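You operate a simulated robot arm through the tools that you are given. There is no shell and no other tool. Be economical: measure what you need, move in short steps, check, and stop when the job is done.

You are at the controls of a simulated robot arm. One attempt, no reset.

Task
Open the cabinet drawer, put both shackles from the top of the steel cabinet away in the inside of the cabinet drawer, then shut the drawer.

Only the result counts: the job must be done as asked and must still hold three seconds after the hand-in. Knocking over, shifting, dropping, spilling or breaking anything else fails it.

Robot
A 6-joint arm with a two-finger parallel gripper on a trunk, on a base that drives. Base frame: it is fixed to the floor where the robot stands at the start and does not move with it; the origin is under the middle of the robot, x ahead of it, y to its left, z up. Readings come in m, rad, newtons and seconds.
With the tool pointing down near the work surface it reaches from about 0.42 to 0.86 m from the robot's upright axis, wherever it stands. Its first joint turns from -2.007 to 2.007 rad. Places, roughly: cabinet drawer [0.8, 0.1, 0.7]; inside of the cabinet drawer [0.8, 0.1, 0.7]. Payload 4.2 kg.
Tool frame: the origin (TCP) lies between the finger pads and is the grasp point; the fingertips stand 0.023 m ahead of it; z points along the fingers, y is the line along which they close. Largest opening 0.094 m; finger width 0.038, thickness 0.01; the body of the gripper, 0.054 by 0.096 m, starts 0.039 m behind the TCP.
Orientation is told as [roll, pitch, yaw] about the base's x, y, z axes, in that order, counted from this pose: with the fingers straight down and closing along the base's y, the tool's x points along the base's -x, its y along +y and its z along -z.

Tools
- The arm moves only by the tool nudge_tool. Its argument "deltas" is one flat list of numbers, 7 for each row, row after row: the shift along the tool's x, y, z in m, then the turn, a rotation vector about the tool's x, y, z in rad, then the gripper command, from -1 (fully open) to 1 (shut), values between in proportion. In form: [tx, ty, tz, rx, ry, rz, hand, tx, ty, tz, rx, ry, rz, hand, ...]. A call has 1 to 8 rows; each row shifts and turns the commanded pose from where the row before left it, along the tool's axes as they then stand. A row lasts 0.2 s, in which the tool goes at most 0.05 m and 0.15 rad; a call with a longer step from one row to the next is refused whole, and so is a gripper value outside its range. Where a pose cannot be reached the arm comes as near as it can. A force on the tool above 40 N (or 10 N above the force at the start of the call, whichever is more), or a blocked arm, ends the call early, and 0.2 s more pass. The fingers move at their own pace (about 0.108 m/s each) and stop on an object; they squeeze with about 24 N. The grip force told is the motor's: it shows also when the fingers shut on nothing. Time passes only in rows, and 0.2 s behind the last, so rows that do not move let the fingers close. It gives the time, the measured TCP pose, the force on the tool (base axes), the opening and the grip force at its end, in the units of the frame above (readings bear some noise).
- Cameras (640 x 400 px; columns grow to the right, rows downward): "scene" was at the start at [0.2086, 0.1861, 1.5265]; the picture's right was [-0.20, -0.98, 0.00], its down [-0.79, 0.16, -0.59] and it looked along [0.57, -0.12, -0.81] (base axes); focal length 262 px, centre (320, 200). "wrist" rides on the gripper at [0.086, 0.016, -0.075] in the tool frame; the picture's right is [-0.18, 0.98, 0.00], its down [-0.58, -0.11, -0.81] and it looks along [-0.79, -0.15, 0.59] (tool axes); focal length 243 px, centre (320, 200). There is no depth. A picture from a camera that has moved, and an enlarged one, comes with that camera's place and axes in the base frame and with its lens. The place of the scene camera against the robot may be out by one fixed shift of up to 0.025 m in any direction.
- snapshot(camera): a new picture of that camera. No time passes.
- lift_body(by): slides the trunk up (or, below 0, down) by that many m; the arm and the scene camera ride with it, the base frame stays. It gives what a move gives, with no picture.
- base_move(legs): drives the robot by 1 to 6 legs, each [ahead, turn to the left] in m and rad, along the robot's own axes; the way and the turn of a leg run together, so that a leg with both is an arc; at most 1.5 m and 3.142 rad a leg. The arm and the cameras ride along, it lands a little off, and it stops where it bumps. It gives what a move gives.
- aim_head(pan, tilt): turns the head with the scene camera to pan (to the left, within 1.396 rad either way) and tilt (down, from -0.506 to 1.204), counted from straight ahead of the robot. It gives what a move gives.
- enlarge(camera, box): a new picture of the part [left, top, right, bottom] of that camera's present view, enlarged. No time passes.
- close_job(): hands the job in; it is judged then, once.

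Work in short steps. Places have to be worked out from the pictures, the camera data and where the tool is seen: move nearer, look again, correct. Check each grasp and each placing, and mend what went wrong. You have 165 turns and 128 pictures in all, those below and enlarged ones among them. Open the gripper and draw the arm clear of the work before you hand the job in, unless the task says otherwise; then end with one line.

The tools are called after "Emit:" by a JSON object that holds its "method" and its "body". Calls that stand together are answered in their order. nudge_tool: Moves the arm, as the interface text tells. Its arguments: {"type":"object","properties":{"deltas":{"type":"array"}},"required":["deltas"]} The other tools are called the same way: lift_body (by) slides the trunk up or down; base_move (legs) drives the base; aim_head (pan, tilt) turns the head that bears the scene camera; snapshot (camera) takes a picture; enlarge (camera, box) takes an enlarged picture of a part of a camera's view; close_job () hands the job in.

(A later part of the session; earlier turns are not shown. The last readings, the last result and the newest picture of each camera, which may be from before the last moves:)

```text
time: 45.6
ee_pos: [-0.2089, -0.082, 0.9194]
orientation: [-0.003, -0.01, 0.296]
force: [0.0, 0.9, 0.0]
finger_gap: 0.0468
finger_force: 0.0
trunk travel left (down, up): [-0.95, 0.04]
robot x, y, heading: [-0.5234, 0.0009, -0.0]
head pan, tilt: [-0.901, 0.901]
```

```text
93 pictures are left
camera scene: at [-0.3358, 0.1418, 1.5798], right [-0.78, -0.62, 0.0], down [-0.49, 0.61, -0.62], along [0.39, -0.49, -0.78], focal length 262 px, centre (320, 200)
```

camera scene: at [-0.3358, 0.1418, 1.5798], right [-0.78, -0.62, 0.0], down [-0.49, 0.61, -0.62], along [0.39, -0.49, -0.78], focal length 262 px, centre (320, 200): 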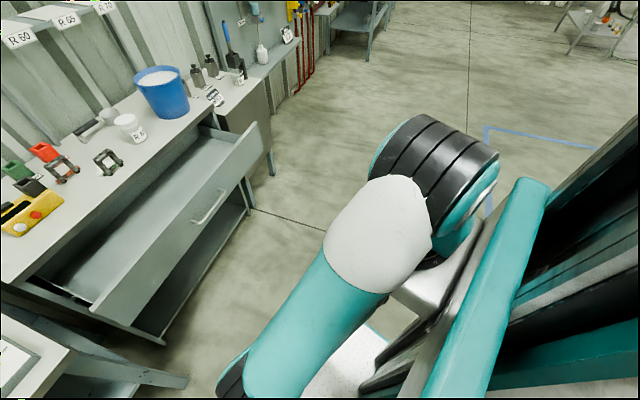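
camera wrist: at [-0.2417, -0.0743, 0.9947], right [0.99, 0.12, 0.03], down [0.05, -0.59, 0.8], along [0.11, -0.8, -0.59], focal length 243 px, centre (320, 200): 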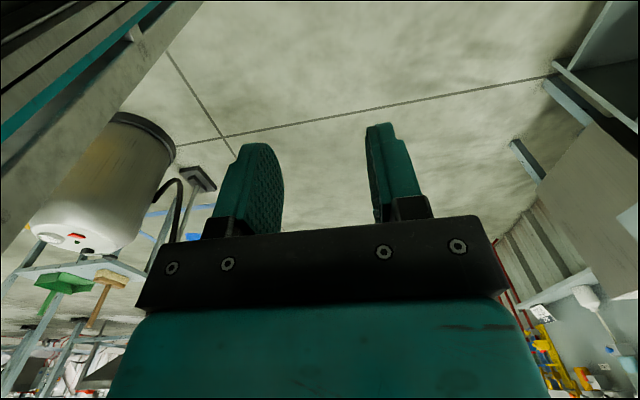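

The arm is oddly folded; I look at it directly to learn which configuration it is in.

Emit:
{"method": "aim_head", "body": {"pan": -0.3, "tilt": 1.2}}

Emit:
{"method": "snapshot", "body": {"camera": "scene"}}

Emit:
{"method": "snapshot", "body": {"camera": "wrist"}}

```text
time: 46.6
ee_pos: [-0.2104, -0.0818, 0.9182]
orientation: [-0.001, -0.011, 0.297]
force: [-0.2, 0.0, 0.1]
finger_gap: 0.0471
finger_force: 0.1
trunk travel left (down, up): [-0.95, 0.04]
robot x, y, heading: [-0.5222, -0.0013, -0.004]
head pan, tilt: [-0.3, 1.201]
```

```text
92 pictures are left
camera scene: at [-0.3292, 0.1843, 1.56], right [-0.3, -0.95, 0.0], down [-0.89, 0.28, -0.36], along [0.35, -0.11, -0.93], focal length 262 px, centre (320, 200)
```

scene: 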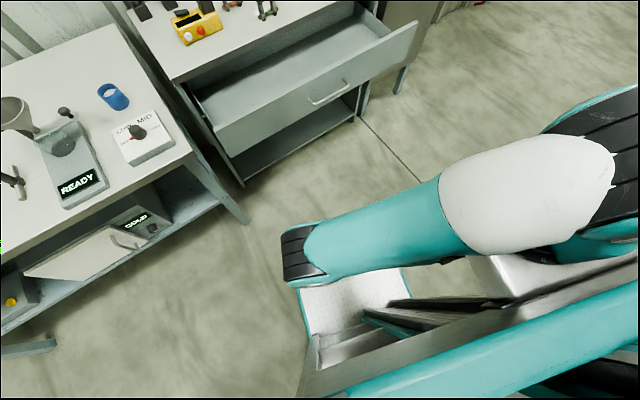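

```text
91 pictures are left
camera wrist: at [-0.2973, -0.092, 0.9927], right [-0.11, 0.99, 0.0], down [0.58, 0.07, 0.81], along [0.81, 0.09, -0.58], focal length 243 px, centre (320, 200)
```

wrist: 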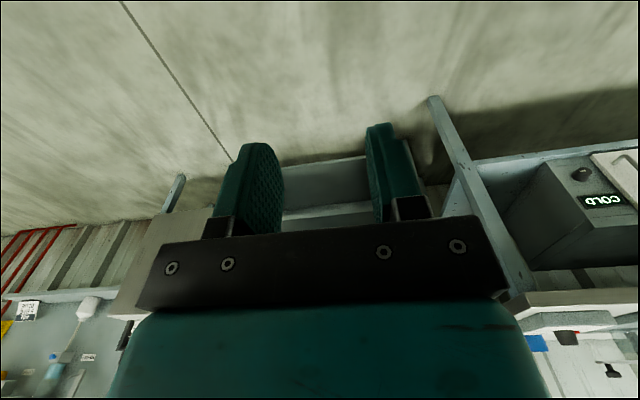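

The shoulder has swung left and the elbow folded. I back out to the horizontal pose again the way that worked, going forward and up.

Emit:
{"method": "nudge_tool", "body": {"deltas": [0, 0, 0, 0, -0.14, 0, 0, 0, 0, 0, 0, -0.14, 0, 0, 0, 0, 0, 0, -0.14, 0, 0, -0.04, 0, -0.02, 0, -0.05, 0, 0, -0.04, 0, -0.02, 0, -0.05, 0, 0, -0.04, 0, -0.01, 0, -0.1, 0, 0, -0.04, 0, 0, 0, -0.143, 0, 0, -0.04, 0, 0.01, 0, -0.143, 0, 0]}}

Emit:
{"method": "nudge_tool", "body": {"deltas": [-0.03, 0, 0.03, 0, -0.14, 0, 0, -0.03, 0, 0.03, 0, -0.14, 0, 0, -0.03, 0, 0.03, 0, -0.14, 0, 0, -0.03, 0, 0.02, 0, -0.14, 0, 0, -0.03, 0, 0.02, 0, -0.1, 0, 0]}}

Emit:
{"method": "aim_head", "body": {"pan": -0.4, "tilt": 0.8}}

Emit:
{"method": "snapshot", "body": {"camera": "scene"}}

```text
time: 48.4
ee_pos: [-0.0079, -0.0385, 0.9893]
orientation: [-0.002, -0.68, 0.293]
force: [1.6, 0.8, 0.2]
finger_gap: 0.0467
finger_force: 0.2
out of reach, approached as far as the arm can: row 1, 2, 3, 4, 5, 6
trunk travel left (down, up): [-0.95, 0.04]
robot x, y, heading: [-0.5185, 0.0037, -0.002]
head pan, tilt: [-0.3, 1.201]
```

```text
time: 49.6
ee_pos: [0.1717, 0.0173, 1.0329]
orientation: [-0.013, -1.34, 0.308]
force: [0.3, -0.1, -0.6]
finger_gap: 0.0468
finger_force: 0.0
trunk travel left (down, up): [-0.95, 0.04]
robot x, y, heading: [-0.517, 0.0002, -0.003]
head pan, tilt: [-0.3, 1.201]
```

```text
time: 50.5
ee_pos: [0.1717, 0.0167, 1.0318]
orientation: [-0.013, -1.338, 0.306]
force: [0.1, -0.7, -0.5]
finger_gap: 0.047
finger_force: 0.2
trunk travel left (down, up): [-0.95, 0.04]
robot x, y, heading: [-0.5197, 0.0054, -0.006]
head pan, tilt: [-0.4, 0.799]
```

```text
90 pictures are left
camera scene: at [-0.3084, 0.1695, 1.5877], right [-0.39, -0.92, 0.0], down [-0.66, 0.28, -0.7], along [0.64, -0.27, -0.72], focal length 262 px, centre (320, 200)
```

scene: 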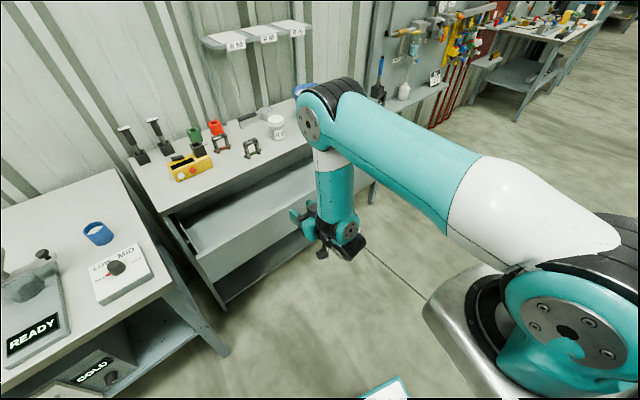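

The forearm hangs down with the elbow level. I raise the tool about 0.3 m while it stays horizontal, so the forearm lifts before I pitch down.

Emit:
{"method": "nudge_tool", "body": {"deltas": [-0.045, 0, 0, 0, 0, 0, 0, -0.045, 0, 0, 0, 0, 0, 0, -0.045, 0, 0, 0, 0, 0, 0, -0.045, 0, 0, 0, 0, 0, 0, -0.045, 0, 0, 0, 0, 0, 0, -0.045, 0, 0, 0, 0, 0, 0, -0.045, 0, 0, 0, 0, 0, 0]}}

Emit:
{"method": "snapshot", "body": {"camera": "scene"}}

```text
time: 52.1
ee_pos: [0.1578, 0.02, 1.2617]
orientation: [-0.011, -1.342, 0.308]
force: [-0.8, -0.1, -0.5]
finger_gap: 0.0469
finger_force: 0.0
out of reach, approached as far as the arm can: row 3, 4, 5, 6, 7
trunk travel left (down, up): [-0.95, 0.04]
robot x, y, heading: [-0.5201, -0.0009, -0.002]
head pan, tilt: [-0.4, 0.799]
```

```text
89 pictures are left
camera scene: at [-0.3076, 0.1695, 1.5876], right [-0.39, -0.92, 0.0], down [-0.66, 0.28, -0.7], along [0.64, -0.27, -0.72], focal length 262 px, centre (320, 200)
```

scene: 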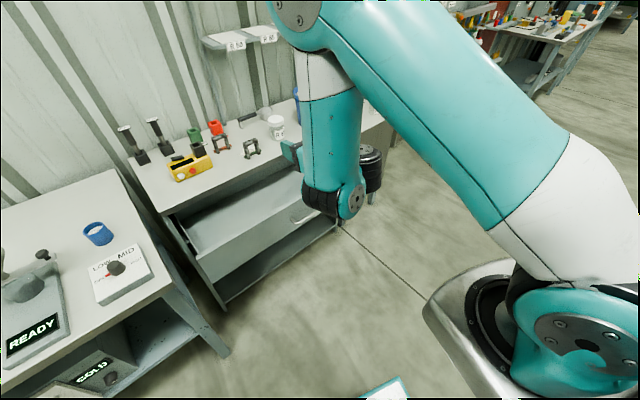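

The wrist pitch is at a joint limit in this branch, so the wrist has to swing through sideways to get out of it. I level the tool and move a bit forward, then yaw it left around the wrist.

Emit:
{"method": "nudge_tool", "body": {"deltas": [0.04, 0, 0.02, 0, -0.11, 0, 0, 0.04, 0, 0.02, 0, -0.11, 0, 0, 0.03, 0, 0.03, 0, 0, 0, 0]}}

Emit:
{"method": "nudge_tool", "body": {"deltas": [0, 0.03, 0, -0.143, 0, 0, 0, 0, 0.03, 0, -0.143, 0, 0, 0, 0, 0.03, 0, -0.143, 0, 0, 0, 0, 0.03, 0, -0.143, 0, 0, 0, 0, 0.03, 0, -0.143, 0, 0, 0, 0, 0.03, 0, -0.143, 0, 0, 0]}}

Emit:
{"method": "snapshot", "body": {"camera": "scene"}}

```text
time: 52.9
ee_pos: [0.1988, 0.0295, 1.1464]
orientation: [0.029, -1.499, 0.283]
force: [0.4, 0.5, 0.1]
finger_gap: 0.0471
finger_force: 0.0
out of reach, approached as far as the arm can: row 1
trunk travel left (down, up): [-0.95, 0.04]
robot x, y, heading: [-0.5214, -0.0007, -0.001]
head pan, tilt: [-0.4, 0.799]
```

```text
time: 54.3
ee_pos: [0.0828, 0.23, 1.1599]
orientation: [0.824, -1.494, 0.327]
force: [0.0, 0.5, -0.1]
finger_gap: 0.0471
finger_force: 0.1
out of reach, approached as far as the arm can: row 5, 6
trunk travel left (down, up): [-0.95, 0.04]
robot x, y, heading: [-0.5166, 0.0041, -0.007]
head pan, tilt: [-0.4, 0.799]
```

```text
88 pictures are left
camera scene: at [-0.3078, 0.1689, 1.5877], right [-0.39, -0.92, 0.0], down [-0.66, 0.28, -0.7], along [0.64, -0.27, -0.72], focal length 262 px, centre (320, 200)
```

scene: 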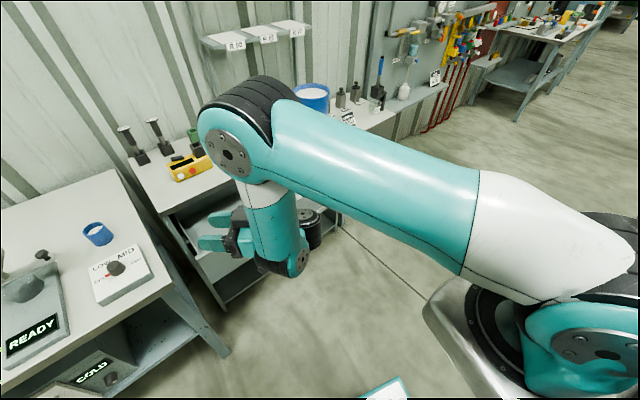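

The tool heads about 1.1 rad left now. I keep yawing left while drawing it right/back, so the wrist joint, not the shoulder, does the turning.

Emit:
{"method": "nudge_tool", "body": {"deltas": [0, 0, -0.03, -0.1, 0, 0, 0, 0, 0.01, -0.03, -0.143, 0, 0, 0, 0, 0.02, -0.03, -0.143, 0, 0, 0, 0, 0.02, -0.03, -0.143, 0, 0, 0, 0, 0.03, -0.02, -0.143, 0, 0, 0, 0, 0.03, -0.02, -0.143, 0, 0, 0]}}

Emit:
{"method": "snapshot", "body": {"camera": "scene"}}

```text
time: 55.7
ee_pos: [-0.2777, 0.3836, 1.2307]
orientation: [1.567, -1.498, 0.393]
force: [0.2, -0.3, -0.7]
finger_gap: 0.0467
finger_force: 0.1
out of reach, approached as far as the arm can: row 1, 2, 3, 4, 5, 6
trunk travel left (down, up): [-0.95, 0.04]
robot x, y, heading: [-0.5228, 0.0013, -0.002]
head pan, tilt: [-0.4, 0.799]
```

```text
87 pictures are left
camera scene: at [-0.3075, 0.1695, 1.5876], right [-0.39, -0.92, 0.0], down [-0.66, 0.28, -0.7], along [0.64, -0.27, -0.72], focal length 262 px, centre (320, 200)
```

scene: 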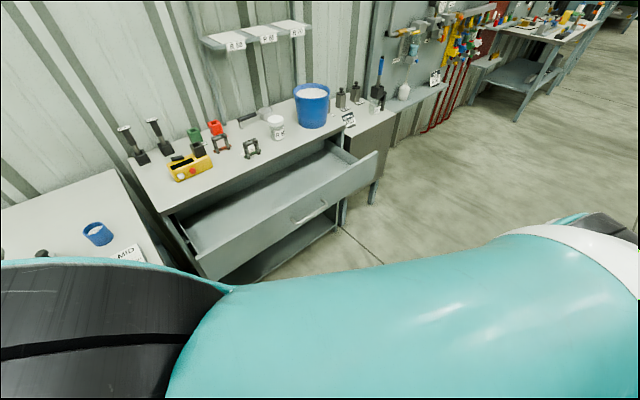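

The wrist hits its limit turning left, so the shoulder followed; the free way must be to the right. I undo this swing.

Emit:
{"method": "nudge_tool", "body": {"deltas": [0, -0.034, -0.034, 0.143, 0, 0, 0, 0, -0.039, -0.029, 0.143, 0, 0, 0, 0, -0.043, -0.023, 0.143, 0, 0, 0, 0, -0.045, -0.017, 0.143, 0, 0, 0, 0, -0.047, -0.01, 0.143, 0, 0, 0, 0, -0.048, -0.003, 0.143, 0, 0, 0, 0, -0.048, 0.004, 0.143, 0, 0, 0, 0, -0.046, 0.011, 0.143, 0, 0, 0]}}

Emit:
{"method": "snapshot", "body": {"camera": "scene"}}

```text
time: 57.5
ee_pos: [0.0816, 0.2433, 1.2112]
orientation: [0.534, -1.496, 0.304]
force: [-0.6, 0.2, -0.8]
finger_gap: 0.0472
finger_force: 0.2
trunk travel left (down, up): [-0.95, 0.04]
robot x, y, heading: [-0.5165, 0.0027, -0.003]
head pan, tilt: [-0.4, 0.799]
```

```text
86 pictures are left
camera scene: at [-0.3087, 0.1697, 1.5878], right [-0.39, -0.92, 0.0], down [-0.66, 0.28, -0.7], along [0.64, -0.27, -0.72], focal length 262 px, centre (320, 200)
```

scene: 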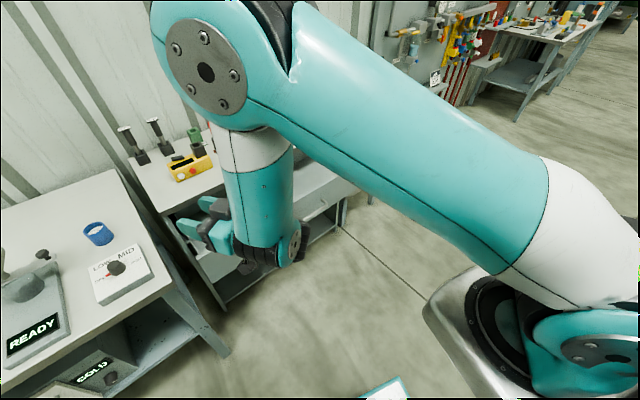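

Heading 0.84 now and unobstructed. I yaw the tool to the right around the wrist while pushing a little forward.

Emit:
{"method": "nudge_tool", "body": {"deltas": [0, -0.035, 0.01, 0.143, 0, 0, 0, 0, -0.035, 0.01, 0.143, 0, 0, 0, 0, -0.033, 0.015, 0.143, 0, 0, 0, 0, -0.03, 0.015, 0.143, 0, 0, 0, 0, -0.03, 0.015, 0.143, 0, 0, 0, 0, -0.03, 0.015, 0.143, 0, 0, 0, 0, -0.03, 0.015, 0.143, 0, 0, 0, 0, -0.03, 0.015, 0.143, 0, 0, 0]}}

Emit:
{"method": "snapshot", "body": {"camera": "scene"}}

```text
time: 59.3
ee_pos: [0.2085, -0.0027, 1.1818]
orientation: [-0.546, -1.498, 0.298]
force: [0.0, 0.8, -0.3]
finger_gap: 0.0473
finger_force: 0.0
out of reach, approached as far as the arm can: row 3, 4, 5, 6, 7, 8
trunk travel left (down, up): [-0.95, 0.04]
robot x, y, heading: [-0.5202, 0.0032, -0.003]
head pan, tilt: [-0.4, 0.799]
```

```text
85 pictures are left
camera scene: at [-0.3086, 0.1702, 1.5877], right [-0.39, -0.92, 0.0], down [-0.66, 0.28, -0.7], along [0.64, -0.27, -0.72], focal length 262 px, centre (320, 200)
```

scene: 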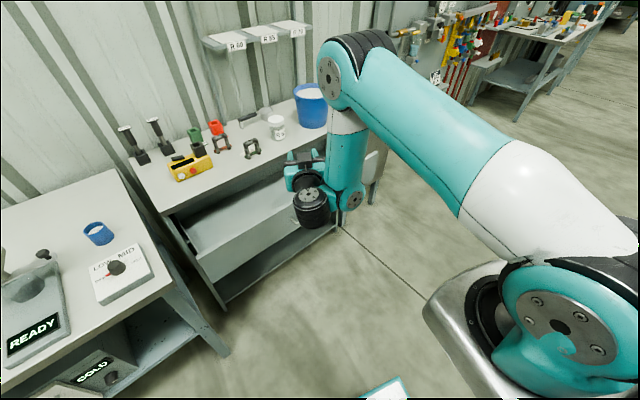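

It turned to about −0.25. I continue yawing right around the wrist.

Emit:
{"method": "nudge_tool", "body": {"deltas": [0, -0.03, 0, 0.143, 0, 0, 0, 0, -0.03, 0, 0.143, 0, 0, 0, 0, -0.03, 0, 0.143, 0, 0, 0, 0, -0.03, 0, 0.143, 0, 0, 0, 0, -0.03, 0, 0.143, 0, 0, 0, 0, -0.03, 0, 0.143, 0, 0, 0]}}

Emit:
{"method": "snapshot", "body": {"camera": "scene"}}

```text
time: 60.7
ee_pos: [0.1231, -0.4064, 1.2158]
orientation: [-1.363, -1.498, 0.285]
force: [-0.9, 0.1, 0.7]
finger_gap: 0.0473
finger_force: 0.1
out of reach, approached as far as the arm can: row 1, 2, 3, 4, 5, 6
trunk travel left (down, up): [-0.95, 0.04]
robot x, y, heading: [-0.5179, 0.001, 0.001]
head pan, tilt: [-0.4, 0.799]
```

```text
84 pictures are left
camera scene: at [-0.308, 0.17, 1.5876], right [-0.39, -0.92, 0.0], down [-0.66, 0.28, -0.7], along [0.64, -0.27, -0.72], focal length 262 px, centre (320, 200)
```

scene: 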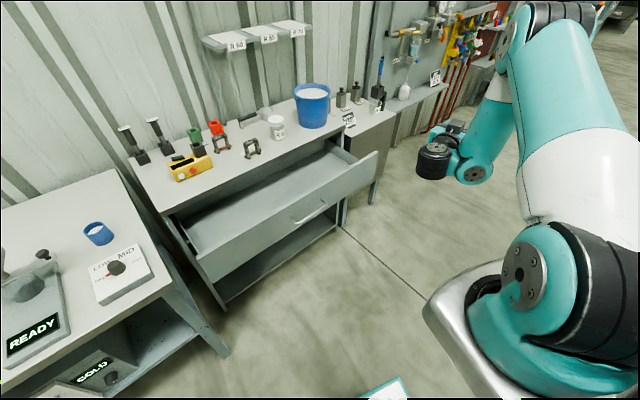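

The tool was high, where the elbow is cramped, so the shoulder did the turning again. I lower the tool about 20 cm in the free space here and then yaw further right with the wrist.

Emit:
{"method": "nudge_tool", "body": {"deltas": [0.045, 0, 0, 0, 0, 0, 0, 0.045, 0, 0, 0, 0, 0, 0, 0.045, 0, 0, 0, 0, 0, 0, 0.045, 0, 0, 0, 0, 0, 0, 0.03, 0, 0, 0, 0, 0, 0]}}

Emit:
{"method": "nudge_tool", "body": {"deltas": [0, -0.03, 0, 0.143, 0, 0, 0, 0, -0.03, 0, 0.143, 0, 0, 0, 0, -0.03, 0, 0.143, 0, 0, 0, 0, -0.03, 0, 0.143, 0, 0, 0]}}

Emit:
{"method": "snapshot", "body": {"camera": "scene"}}

```text
time: 61.9
ee_pos: [0.1053, -0.4245, 1.0062]
orientation: [-1.403, -1.498, 0.298]
force: [-0.6, 0.2, 0.4]
finger_gap: 0.0469
finger_force: 0.0
out of reach, approached as far as the arm can: row 1
trunk travel left (down, up): [-0.95, 0.04]
robot x, y, heading: [-0.5199, -0.001, 0.001]
head pan, tilt: [-0.4, 0.799]
```

```text
time: 62.9
ee_pos: [-0.1033, -0.5875, 0.9966]
orientation: [-1.96, -1.499, 0.313]
force: [-0.6, -0.7, 1.1]
finger_gap: 0.0472
finger_force: 0.0
out of reach, approached as far as the arm can: row 1, 2, 3, 4
trunk travel left (down, up): [-0.95, 0.04]
robot x, y, heading: [-0.5193, -0.001, 0.003]
head pan, tilt: [-0.4, 0.799]
```

```text
83 pictures are left
camera scene: at [-0.3079, 0.1697, 1.5877], right [-0.39, -0.92, 0.0], down [-0.66, 0.28, -0.7], along [0.64, -0.27, -0.72], focal length 262 px, centre (320, 200)
```

scene: 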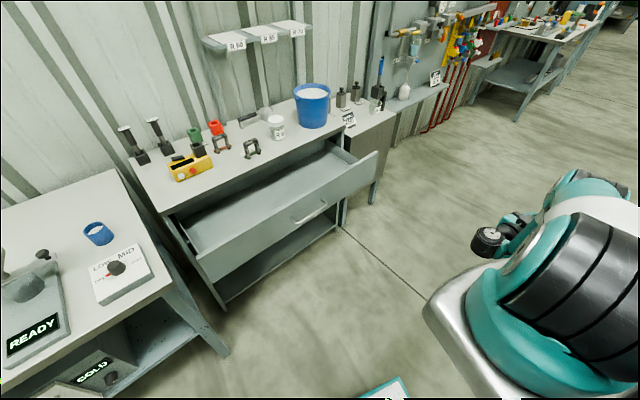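

The wrist is too near the shoulder for this. I push the tool outward (ahead) while keeping it pointing right, to see if the wrist can hold this sideways heading.

Emit:
{"method": "nudge_tool", "body": {"deltas": [0, 0.04, -0.025, 0, 0, 0, 0, 0, 0.04, -0.025, 0, 0, 0, 0, 0, 0.04, -0.025, 0, 0, 0, 0, 0, 0.04, -0.025, 0, 0, 0, 0, 0, 0.04, -0.025, 0, 0, 0, 0]}}

Emit:
{"method": "snapshot", "body": {"camera": "scene"}}

```text
time: 64.1
ee_pos: [-0.1072, -0.5816, 0.9793]
orientation: [-1.974, -1.498, 0.327]
force: [0.5, -0.1, -0.5]
finger_gap: 0.047
finger_force: 0.0
out of reach, approached as far as the arm can: row 1, 2, 3, 4, 5
trunk travel left (down, up): [-0.95, 0.04]
robot x, y, heading: [-0.5207, 0.0022, 0.002]
head pan, tilt: [-0.4, 0.799]
```

```text
82 pictures are left
camera scene: at [-0.3084, 0.1693, 1.5878], right [-0.39, -0.92, 0.0], down [-0.66, 0.28, -0.7], along [0.64, -0.27, -0.72], focal length 262 px, centre (320, 200)
```

scene: 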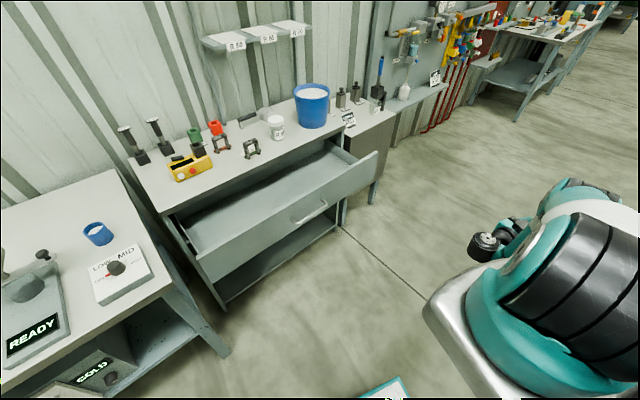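

Sideways is truly limited. I return to a forward heading at moderate height, and will test pitching down there with the wrist kept low.

Emit:
{"method": "nudge_tool", "body": {"deltas": [0, 0.049, 0, -0.143, 0, 0, 0, 0, 0.049, 0, -0.143, 0, 0, 0, 0, 0.049, 0, -0.143, 0, 0, 0, 0, 0.049, 0, -0.143, 0, 0, 0, 0, 0.049, 0, -0.143, 0, 0, 0, 0, 0.049, 0, -0.143, 0, 0, 0, 0, 0.049, 0, -0.143, 0, 0, 0, 0, 0.049, 0, -0.143, 0, 0, 0]}}

Emit:
{"method": "nudge_tool", "body": {"deltas": [0, 0.045, 0, -0.14, 0, 0, 0, 0, 0.045, 0, -0.14, 0, 0, 0, 0, 0.02, 0, -0.1, 0, 0, 0]}}

Emit:
{"method": "aim_head", "body": {"pan": -0.3, "tilt": 0.95}}

Emit:
{"method": "snapshot", "body": {"camera": "scene"}}

```text
time: 65.9
ee_pos: [0.1916, -0.404, 0.9954]
orientation: [-0.808, -1.498, 0.277]
force: [0.0, 1.3, 0.0]
finger_gap: 0.0472
finger_force: 0.1
out of reach, approached as far as the arm can: row 1, 2, 3, 4, 5
trunk travel left (down, up): [-0.95, 0.04]
robot x, y, heading: [-0.5233, 0.001, -0.003]
head pan, tilt: [-0.4, 0.799]
```

```text
time: 66.7
ee_pos: [0.2345, -0.3039, 0.9891]
orientation: [-0.446, -1.497, 0.297]
force: [0.4, 0.5, -1.1]
finger_gap: 0.0468
finger_force: 0.0
trunk travel left (down, up): [-0.95, 0.04]
robot x, y, heading: [-0.5179, 0.0032, -0.005]
head pan, tilt: [-0.4, 0.799]
```

```text
time: 67.4
ee_pos: [0.2342, -0.3035, 0.99]
orientation: [-0.441, -1.498, 0.29]
force: [0.3, -0.5, -0.4]
finger_gap: 0.047
finger_force: 0.1
trunk travel left (down, up): [-0.95, 0.04]
robot x, y, heading: [-0.5216, -0.0006, -0.002]
head pan, tilt: [-0.3, 0.949]
```

```text
81 pictures are left
camera scene: at [-0.3131, 0.1792, 1.5763], right [-0.3, -0.95, 0.0], down [-0.78, 0.24, -0.58], along [0.56, -0.17, -0.81], focal length 262 px, centre (320, 200)
```

scene: 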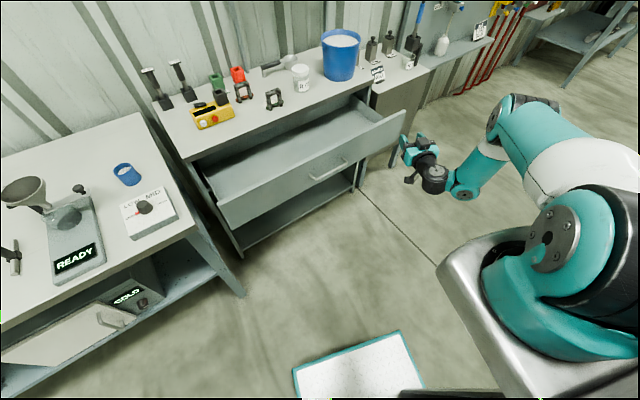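

A clear view of the wrist; I enlarge it to read the joints.

Emit:
{"method": "enlarge", "body": {"camera": "scene", "box": [370, 80, 640, 280]}}

```text
2.00 times, centred on (505, 180) of scene
camera zoom: at [-0.3131, 0.1792, 1.5763], right [-0.3, -0.95, 0.0], down [-0.78, 0.24, -0.58], along [0.56, -0.17, -0.81], focal length 524 px, centre (-50, 240)
```

zoom: 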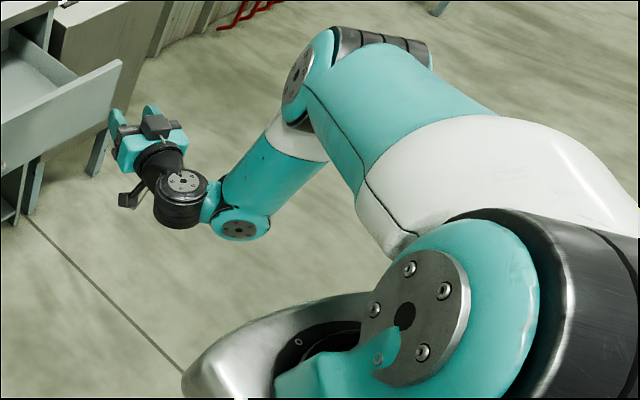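

Now I test pitching down here with the wrist held roughly still, three rows only, and watch for a limit.

Emit:
{"method": "nudge_tool", "body": {"deltas": [0.03, 0, 0, 0, 0.143, 0, 0, 0.03, 0, 0, 0, 0.143, 0, 0, 0.03, 0, 0, 0, 0.143, 0, 0, 0.03, 0, 0, 0, 0.143, 0, 0]}}

Emit:
{"method": "enlarge", "body": {"camera": "scene", "box": [370, 80, 640, 280]}}

```text
time: 68.4
ee_pos: [0.2017, -0.2988, 0.8749]
orientation: [-0.052, -0.932, -0.11]
force: [0.0, 0.0, 1.0]
finger_gap: 0.0473
finger_force: 0.0
trunk travel left (down, up): [-0.95, 0.04]
robot x, y, heading: [-0.5187, 0.0038, -0.005]
head pan, tilt: [-0.3, 0.949]
```

```text
2.00 times, centred on (505, 180) of scene
camera zoom: at [-0.3133, 0.1791, 1.5763], right [-0.3, -0.95, 0.0], down [-0.78, 0.24, -0.58], along [0.56, -0.17, -0.81], focal length 524 px, centre (-50, 240)
```

zoom: 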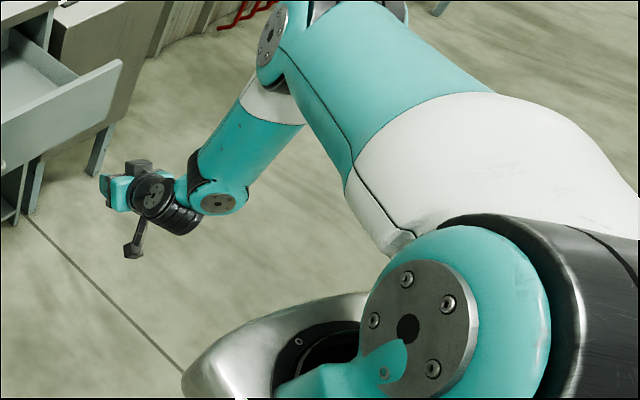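

No limit this time. I continue pitching down, letting the tool keep its distance.

Emit:
{"method": "nudge_tool", "body": {"deltas": [0.01, 0, 0, 0, 0.143, 0, 0, 0.01, 0, 0, 0, 0.143, 0, 0, 0.01, 0, 0, 0, 0.143, 0, 0]}}

Emit:
{"method": "enlarge", "body": {"camera": "scene", "box": [370, 80, 640, 280]}}

```text
time: 69.2
ee_pos: [0.1815, -0.2993, 0.8555]
orientation: [-0.036, -0.503, -0.135]
force: [-0.4, -0.1, 0.4]
finger_gap: 0.047
finger_force: 0.0
trunk travel left (down, up): [-0.95, 0.04]
robot x, y, heading: [-0.5212, -0.0013, -0.002]
head pan, tilt: [-0.3, 0.949]
```

```text
2.00 times, centred on (505, 180) of scene
camera zoom: at [-0.3132, 0.1791, 1.5762], right [-0.3, -0.95, 0.0], down [-0.78, 0.24, -0.58], along [0.56, -0.17, -0.81], focal length 524 px, centre (-50, 240)
```

zoom: 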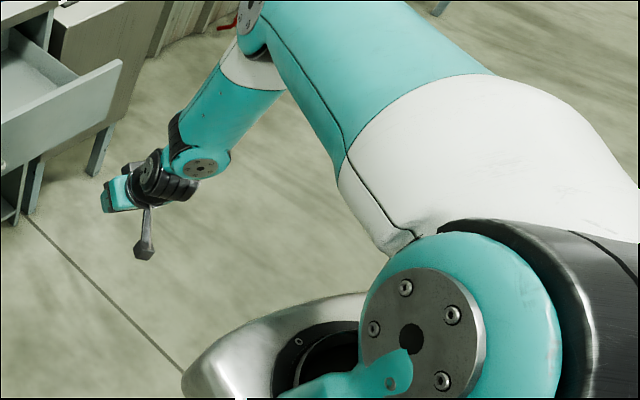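

Still no limit. Last part of the pitch.

Emit:
{"method": "nudge_tool", "body": {"deltas": [0, 0, 0, 0, 0.143, 0, 0, 0, 0, -0.01, 0, 0.143, 0, 0, 0, 0, -0.01, 0, 0.143, 0, 0, 0, 0, -0.01, 0, 0.07, 0, 0]}}

Emit:
{"method": "enlarge", "body": {"camera": "scene", "box": [370, 80, 640, 280]}}

```text
time: 70.2
ee_pos: [0.1758, -0.2964, 0.8846]
orientation: [-0.032, -0.004, -0.15]
force: [0.9, -0.1, 0.3]
finger_gap: 0.0468
finger_force: 0.1
trunk travel left (down, up): [-0.95, 0.04]
robot x, y, heading: [-0.5206, 0.0021, -0.0]
head pan, tilt: [-0.3, 0.949]
```

```text
2.00 times, centred on (505, 180) of scene
camera zoom: at [-0.3132, 0.1792, 1.5762], right [-0.3, -0.95, 0.0], down [-0.78, 0.24, -0.58], along [0.56, -0.17, -0.81], focal length 524 px, centre (-50, 240)
```

zoom: 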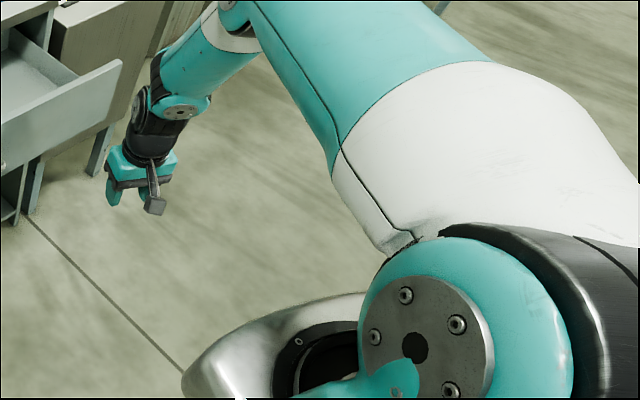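

The tool points down properly at (0.18, −0.30). I raise it to about 1.05 and turn it so the fingers close along the cabinet's depth direction.

Emit:
{"method": "nudge_tool", "body": {"deltas": [0, 0, -0.045, 0, 0, 0.14, 0, 0, 0, -0.045, 0, 0, 0.14, 0, 0, 0, -0.04, 0, 0, 0.14, 0, 0, 0, -0.035, 0, 0, 0.14, 0, 0, 0, 0, 0, 0, 0.14, 0, 0, 0, 0, 0, 0, 0.14, 0, 0, 0, 0, 0, 0, 0.14, 0, 0, 0, 0, 0, 0, 0.13, 0]}}

Emit:
{"method": "snapshot", "body": {"camera": "scene"}}

```text
time: 72.0
ee_pos: [0.1727, -0.2917, 1.048]
orientation: [-0.008, -0.031, -1.263]
force: [-0.2, -0.5, -0.3]
finger_gap: 0.047
finger_force: 0.0
trunk travel left (down, up): [-0.95, 0.04]
robot x, y, heading: [-0.5197, -0.0005, -0.003]
head pan, tilt: [-0.3, 0.949]
```

```text
76 pictures are left
camera scene: at [-0.3132, 0.1793, 1.5762], right [-0.3, -0.95, 0.0], down [-0.78, 0.24, -0.58], along [0.56, -0.17, -0.81], focal length 262 px, centre (320, 200)
```

scene: 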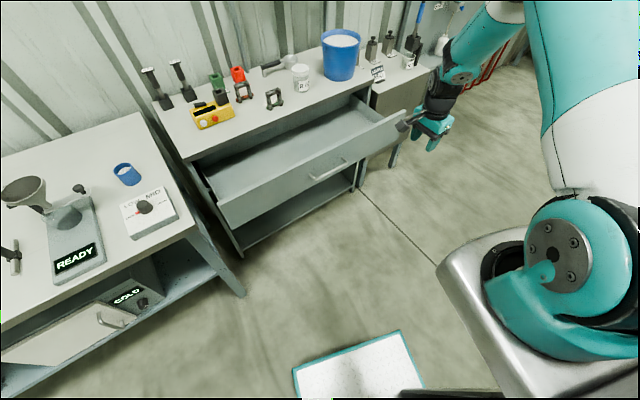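

Good. I swing the tool left to the middle, then drive forward over the open drawer with the arm and carriage high.

Emit:
{"method": "nudge_tool", "body": {"deltas": [0.047, 0, -0.01, 0, 0.03, 0, 0, 0.047, 0, -0.01, 0, 0, 0, 0, 0.047, 0, -0.01, 0, 0, 0, 0, 0.047, 0, 0, 0, 0, 0, 0, 0.047, 0, 0, 0, 0, 0, 0, 0.047, 0, 0, 0, 0, 0, 0]}}

Emit:
{"method": "base_move", "body": {"legs": [[0.3, 0]]}}

Emit:
{"method": "snapshot", "body": {"camera": "scene"}}

Emit:
{"method": "snapshot", "body": {"camera": "wrist"}}

```text
time: 73.4
ee_pos: [0.0874, -0.0235, 1.0766]
orientation: [-0.008, 0.001, -1.261]
force: [0.1, -1.0, 0.4]
finger_gap: 0.0472
finger_force: 0.1
trunk travel left (down, up): [-0.95, 0.04]
robot x, y, heading: [-0.524, -0.0004, -0.002]
head pan, tilt: [-0.3, 0.949]
```

```text
time: 75.4
ee_pos: [0.3844, -0.0254, 1.0773]
orientation: [-0.009, -0.001, -1.262]
force: [-0.3, -0.7, 0.3]
finger_gap: 0.0469
finger_force: 0.1
trunk travel left (down, up): [-0.95, 0.04]
robot x, y, heading: [-0.2281, 0.0042, -0.003]
head pan, tilt: [-0.3, 0.949]
```

```text
75 pictures are left
camera scene: at [-0.0159, 0.1779, 1.5762], right [-0.3, -0.95, 0.0], down [-0.78, 0.24, -0.58], along [0.56, -0.17, -0.81], focal length 262 px, centre (320, 200)
```

scene: 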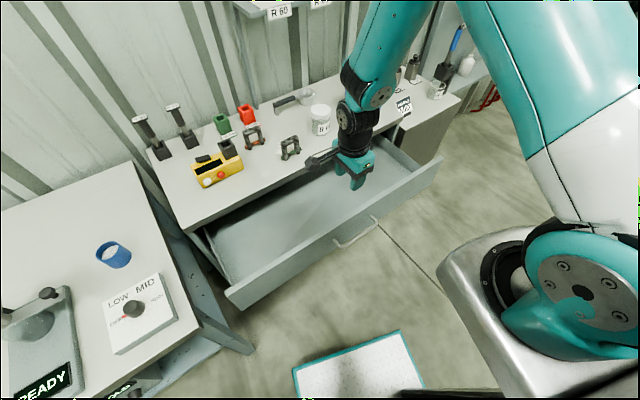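

```text
74 pictures are left
camera wrist: at [0.3737, 0.0617, 1.1508], right [0.99, 0.12, -0.01], down [0.08, -0.58, 0.81], along [0.09, -0.8, -0.59], focal length 243 px, centre (320, 200)
```

wrist: 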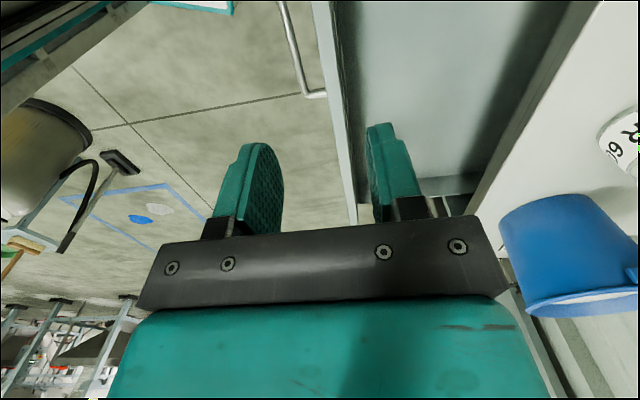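

Everything clears. I drive 0.19 m more so both shackles come within reach, then take a look.

Emit:
{"method": "base_move", "body": {"legs": [[0.19, 0]]}}

Emit:
{"method": "aim_head", "body": {"pan": -0.05, "tilt": 0.85}}

Emit:
{"method": "snapshot", "body": {"camera": "scene"}}

Emit:
{"method": "snapshot", "body": {"camera": "wrist"}}

```text
time: 77.0
ee_pos: [0.5766, -0.0308, 1.0769]
orientation: [-0.009, 0.001, -1.268]
force: [0.4, -0.5, 0.0]
finger_gap: 0.047
finger_force: 0.0
trunk travel left (down, up): [-0.95, 0.04]
robot x, y, heading: [-0.0321, -0.0034, -0.009]
head pan, tilt: [-0.3, 0.949]
```

```text
time: 77.7
ee_pos: [0.5761, -0.0301, 1.0752]
orientation: [-0.008, 0.001, -1.268]
force: [0.4, -0.2, 0.0]
finger_gap: 0.0471
finger_force: 0.0
trunk travel left (down, up): [-0.95, 0.04]
robot x, y, heading: [-0.0345, -0.0054, -0.01]
head pan, tilt: [-0.051, 0.85]
```

```text
73 pictures are left
camera scene: at [0.1859, 0.1927, 1.5837], right [-0.06, -1.0, 0.0], down [-0.75, 0.05, -0.66], along [0.66, -0.04, -0.75], focal length 262 px, centre (320, 200)
```

scene: 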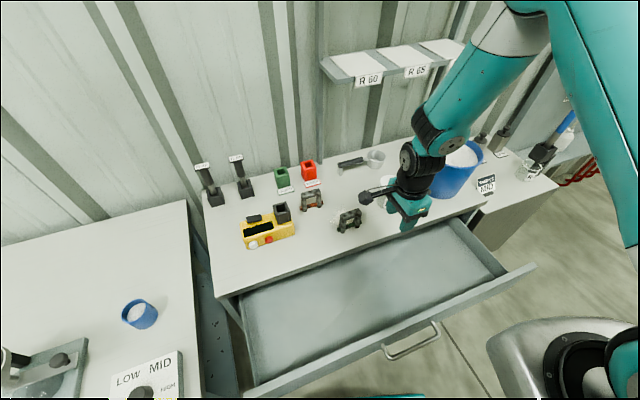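

```text
72 pictures are left
camera wrist: at [0.5661, 0.0571, 1.1507], right [0.99, 0.12, -0.01], down [0.08, -0.58, 0.81], along [0.09, -0.8, -0.59], focal length 243 px, centre (320, 200)
```

wrist: 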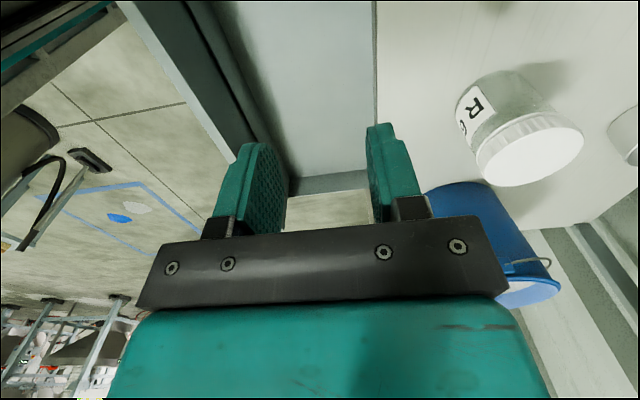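

The drawer is open and empty below. I enlarge the shackles to place them from this view.

Emit:
{"method": "enlarge", "body": {"camera": "scene", "box": [260, 150, 420, 250]}}

```text
4.00 times, centred on (340, 200) of scene
camera zoom: at [0.1859, 0.1927, 1.5837], right [-0.06, -1.0, 0.0], down [-0.75, 0.05, -0.66], along [0.66, -0.04, -0.75], focal length 1047 px, centre (240, 200)
```

zoom: 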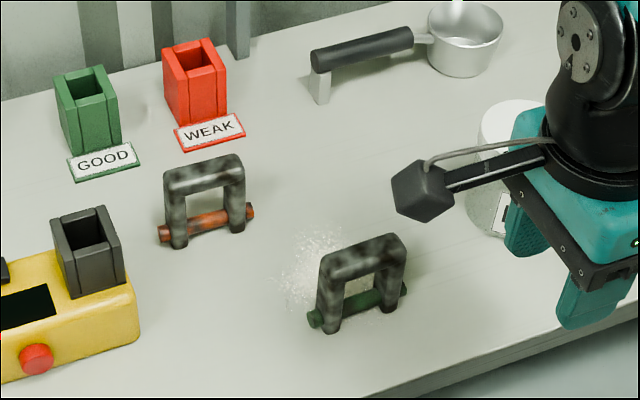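

Shackle 1 is near (0.66, 0.07) and shackle 2 near (0.75, 0.185), both standing with their planes parallel to the cabinet front. I move above shackle 1 and look with the wrist camera.

Emit:
{"method": "nudge_tool", "body": {"deltas": [0.02, 0.038, 0, 0, 0, 0, -0.4, 0.02, 0.038, 0, 0, 0, 0, -0.4, 0.027, 0.038, 0, 0, 0, 0, -0.4]}}

Emit:
{"method": "snapshot", "body": {"camera": "wrist"}}

Emit:
{"method": "enlarge", "body": {"camera": "scene", "box": [260, 130, 420, 230]}}

```text
time: 78.5
ee_pos: [0.6634, 0.0692, 1.0781]
orientation: [-0.009, 0.002, -1.27]
force: [-0.2, -0.5, 0.9]
finger_gap: 0.0659
finger_force: 0.1
trunk travel left (down, up): [-0.95, 0.04]
robot x, y, heading: [-0.0349, -0.0024, -0.012]
head pan, tilt: [-0.051, 0.85]
```

```text
70 pictures are left
camera wrist: at [0.6527, 0.157, 1.1516], right [0.99, 0.12, -0.01], down [0.08, -0.58, 0.81], along [0.09, -0.8, -0.59], focal length 243 px, centre (320, 200)
```

wrist: 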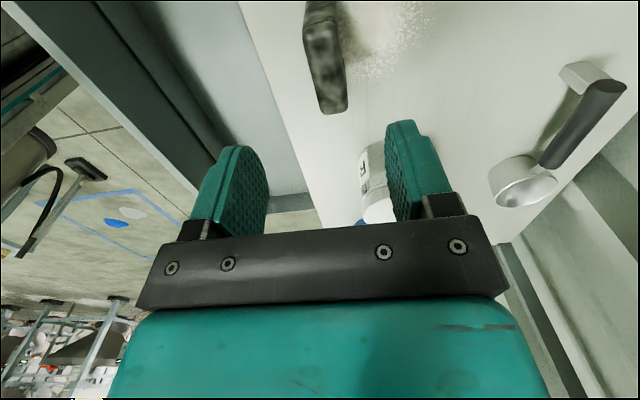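

```text
4.00 times, centred on (340, 180) of scene
camera zoom: at [0.1857, 0.1923, 1.5838], right [-0.06, -1.0, 0.0], down [-0.75, 0.05, -0.66], along [0.66, -0.04, -0.75], focal length 1047 px, centre (240, 280)
```

zoom: 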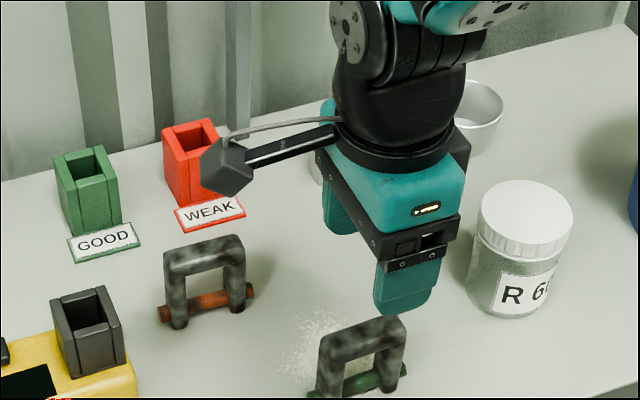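

The bar lies under the TCP, slightly more rotated (about 0.37 vs my 0.30), so I turn a little and descend to just above the shackle's top.

Emit:
{"method": "nudge_tool", "body": {"deltas": [0.002, 0, 0.03, 0, 0, -0.06, -0.4, 0, 0, 0.03, 0, 0, 0, -0.4]}}

Emit:
{"method": "snapshot", "body": {"camera": "wrist"}}

Emit:
{"method": "enlarge", "body": {"camera": "scene", "box": [260, 150, 420, 250]}}

```text
time: 79.1
ee_pos: [0.6633, 0.0712, 1.016]
orientation: [-0.009, 0.002, -1.207]
force: [-0.9, -0.5, 0.5]
finger_gap: 0.0657
finger_force: 0.0
trunk travel left (down, up): [-0.95, 0.04]
robot x, y, heading: [-0.0335, -0.0013, -0.011]
head pan, tilt: [-0.051, 0.85]
```

```text
68 pictures are left
camera wrist: at [0.6485, 0.1575, 1.0909], right [0.98, 0.18, -0.01], down [0.11, -0.58, 0.81], along [0.14, -0.8, -0.59], focal length 243 px, centre (320, 200)
```

wrist: 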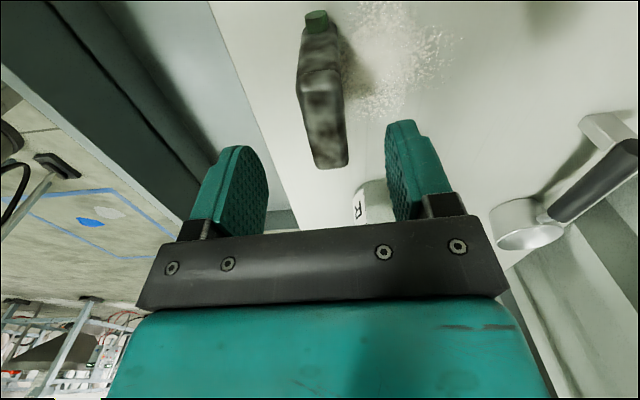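

```text
4.00 times, centred on (340, 200) of scene
camera zoom: at [0.1856, 0.1928, 1.5838], right [-0.06, -1.0, 0.0], down [-0.75, 0.05, -0.66], along [0.66, -0.04, -0.75], focal length 1047 px, centre (240, 200)
```

zoom: 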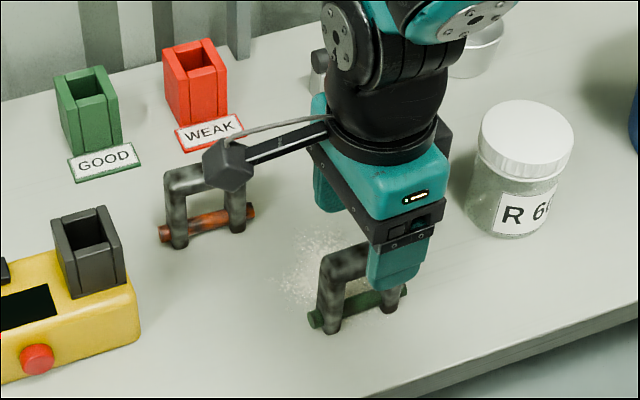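

The bar is centred between the fingers and aligned. I descend 5 cm around it and close.

Emit:
{"method": "nudge_tool", "body": {"deltas": [0, 0.002, 0.025, 0, 0, 0, -0.4, 0, 0, 0.025, 0, 0, 0, -0.4, 0, 0, 0, 0, 0, 0, -0.4]}}

Emit:
{"method": "enlarge", "body": {"camera": "scene", "box": [260, 150, 420, 250]}}

Emit:
{"method": "snapshot", "body": {"camera": "wrist"}}

```text
time: 79.9
ee_pos: [0.6658, 0.0705, 0.9662]
orientation: [-0.008, 0.0, -1.209]
force: [-0.9, 0.1, 0.6]
finger_gap: 0.0661
finger_force: 0.0
trunk travel left (down, up): [-0.95, 0.04]
robot x, y, heading: [-0.0334, -0.0042, -0.01]
head pan, tilt: [-0.051, 0.85]
```

```text
4.00 times, centred on (340, 200) of scene
camera zoom: at [0.186, 0.1928, 1.5837], right [-0.06, -1.0, 0.0], down [-0.75, 0.05, -0.66], along [0.66, -0.04, -0.75], focal length 1047 px, centre (240, 200)
```

zoom: 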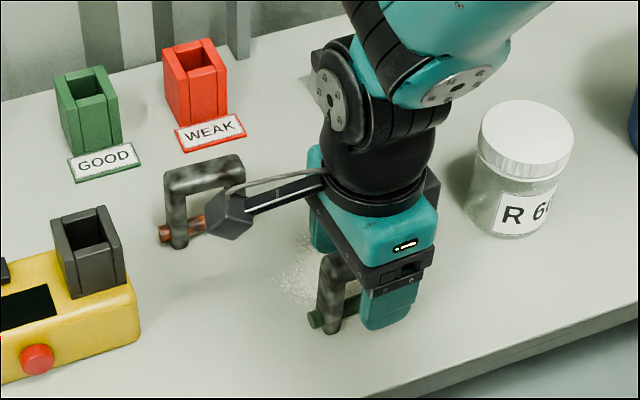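

```text
65 pictures are left
camera wrist: at [0.6505, 0.1574, 1.0406], right [0.98, 0.18, -0.01], down [0.11, -0.58, 0.81], along [0.14, -0.8, -0.59], focal length 243 px, centre (320, 200)
```

wrist: 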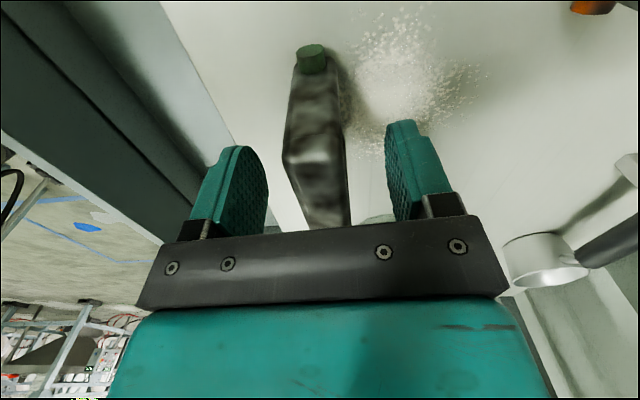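

The fingers straddle the bar with no contact force. I close and then lift.

Emit:
{"method": "nudge_tool", "body": {"deltas": [0, 0, 0, 0, 0, 0, 1, 0, 0, 0, 0, 0, 0, 1, 0, 0, 0, 0, 0, 0, 1]}}

Emit:
{"method": "nudge_tool", "body": {"deltas": [0, 0, -0.02, 0, 0, 0, 1, 0, 0, -0.04, 0, 0, 0, 1, 0, 0, -0.04, 0, 0, 0, 1]}}

Emit:
{"method": "snapshot", "body": {"camera": "wrist"}}

Emit:
{"method": "snapshot", "body": {"camera": "scene"}}

```text
time: 80.7
ee_pos: [0.6664, 0.0708, 0.9654]
orientation: [-0.009, -0.001, -1.207]
force: [2.1, 0.2, 0.2]
finger_gap: 0.0235
finger_force: 23.9
trunk travel left (down, up): [-0.95, 0.04]
robot x, y, heading: [-0.0314, -0.0009, -0.01]
head pan, tilt: [-0.051, 0.85]
```

```text
time: 81.5
ee_pos: [0.6664, 0.0696, 1.0639]
orientation: [-0.01, -0.001, -1.208]
force: [-0.5, -0.4, -3.6]
finger_gap: 0.0239
finger_force: 24.2
trunk travel left (down, up): [-0.95, 0.04]
robot x, y, heading: [-0.0326, -0.0037, -0.012]
head pan, tilt: [-0.051, 0.85]
```

```text
64 pictures are left
camera wrist: at [0.6504, 0.1566, 1.1395], right [0.98, 0.18, -0.01], down [0.11, -0.58, 0.81], along [0.14, -0.8, -0.59], focal length 243 px, centre (320, 200)
```

wrist: 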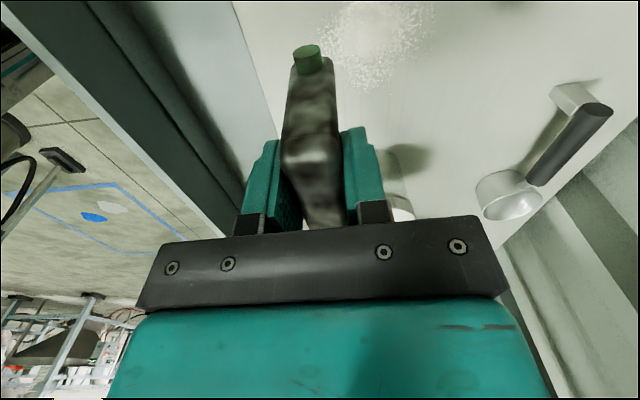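

```text
63 pictures are left
camera scene: at [0.1865, 0.1929, 1.5835], right [-0.06, -1.0, 0.0], down [-0.75, 0.05, -0.66], along [0.66, -0.04, -0.75], focal length 262 px, centre (320, 200)
```

scene: 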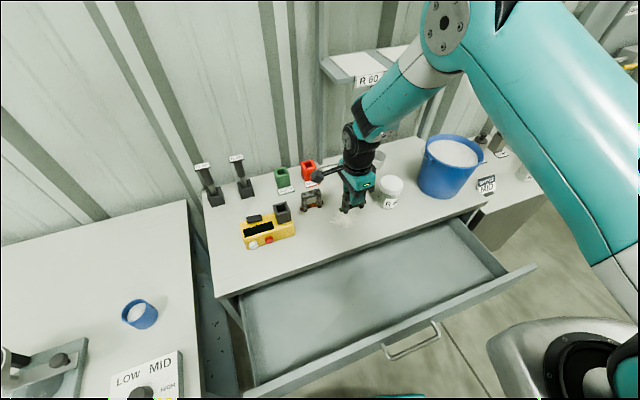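

Shackle 1 is held firmly and is lifted clear. I carry it back over the open drawer, to about (0.50, −0.03).

Emit:
{"method": "nudge_tool", "body": {"deltas": [-0.008, -0.048, 0, 0, 0, 0, 1, -0.008, -0.048, 0, 0, 0, 0, 1, -0.008, -0.048, 0, 0, 0, 0, 1, -0.008, -0.048, 0, 0, 0, 0, 1]}}

Emit:
{"method": "snapshot", "body": {"camera": "scene"}}

Emit:
{"method": "snapshot", "body": {"camera": "wrist"}}

```text
time: 82.5
ee_pos: [0.4988, -0.0276, 1.0675]
orientation: [-0.007, 0.0, -1.206]
force: [0.1, 0.4, -3.1]
finger_gap: 0.024
finger_force: 24.2
trunk travel left (down, up): [-0.95, 0.04]
robot x, y, heading: [-0.0299, -0.0016, -0.009]
head pan, tilt: [-0.051, 0.85]
```

```text
62 pictures are left
camera scene: at [0.1864, 0.193, 1.5836], right [-0.06, -1.0, 0.0], down [-0.75, 0.05, -0.66], along [0.66, -0.04, -0.75], focal length 262 px, centre (320, 200)
```

scene: 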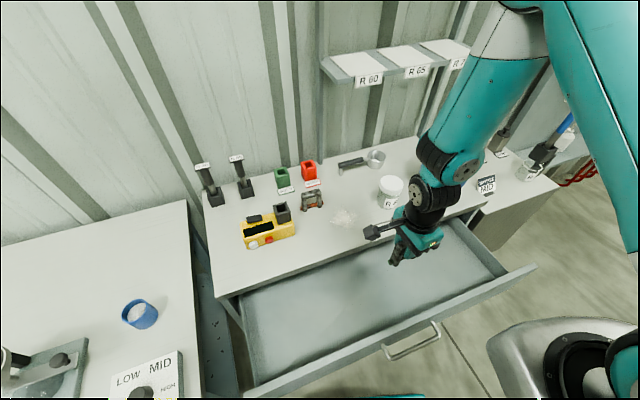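

```text
61 pictures are left
camera wrist: at [0.4836, 0.0594, 1.1426], right [0.98, 0.18, -0.01], down [0.11, -0.58, 0.81], along [0.14, -0.8, -0.59], focal length 243 px, centre (320, 200)
```

wrist: 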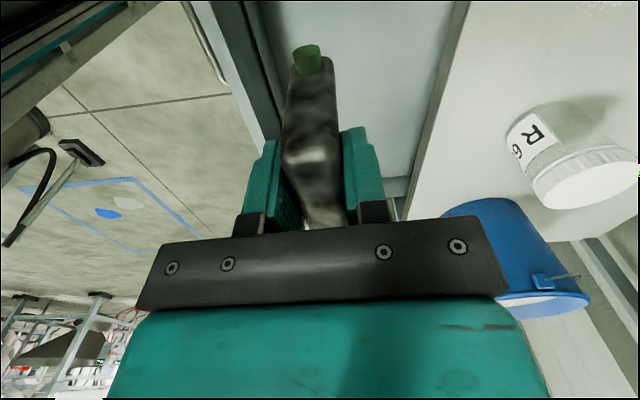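

The shackle is over the opening, a little closer to the front panel, so I shift 2 cm inward and lower it part way.

Emit:
{"method": "nudge_tool", "body": {"deltas": [0, 0.02, 0.03, 0, 0, 0, 1, 0, 0, 0.04, 0, 0, 0, 1, 0, 0, 0.04, 0, 0, 0, 1, 0, 0, 0.04, 0, 0, 0, 1]}}

Emit:
{"method": "snapshot", "body": {"camera": "scene"}}

Emit:
{"method": "snapshot", "body": {"camera": "wrist"}}

```text
time: 83.5
ee_pos: [0.5138, -0.0233, 0.9162]
orientation: [-0.01, 0.001, -1.205]
force: [-0.2, 1.6, -3.2]
finger_gap: 0.0235
finger_force: 24.2
trunk travel left (down, up): [-0.95, 0.04]
robot x, y, heading: [-0.0319, -0.0025, -0.011]
head pan, tilt: [-0.051, 0.85]
```

```text
60 pictures are left
camera scene: at [0.1857, 0.1928, 1.5838], right [-0.06, -1.0, 0.0], down [-0.75, 0.05, -0.66], along [0.66, -0.04, -0.75], focal length 262 px, centre (320, 200)
```

scene: 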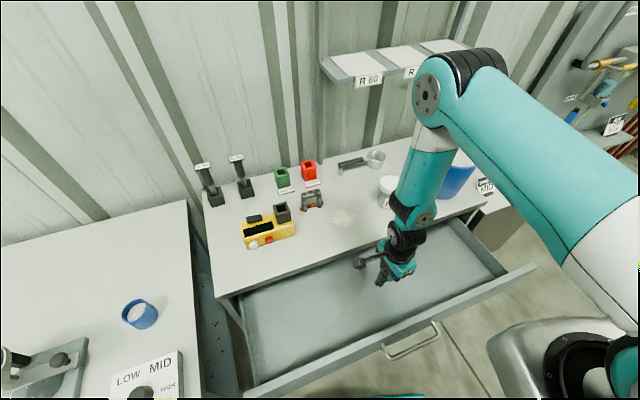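

```text
59 pictures are left
camera wrist: at [0.4988, 0.064, 0.9915], right [0.98, 0.18, -0.01], down [0.11, -0.58, 0.81], along [0.14, -0.8, -0.59], focal length 243 px, centre (320, 200)
```

wrist: 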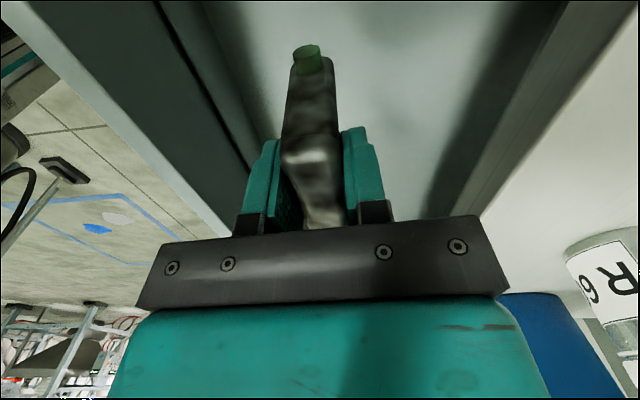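

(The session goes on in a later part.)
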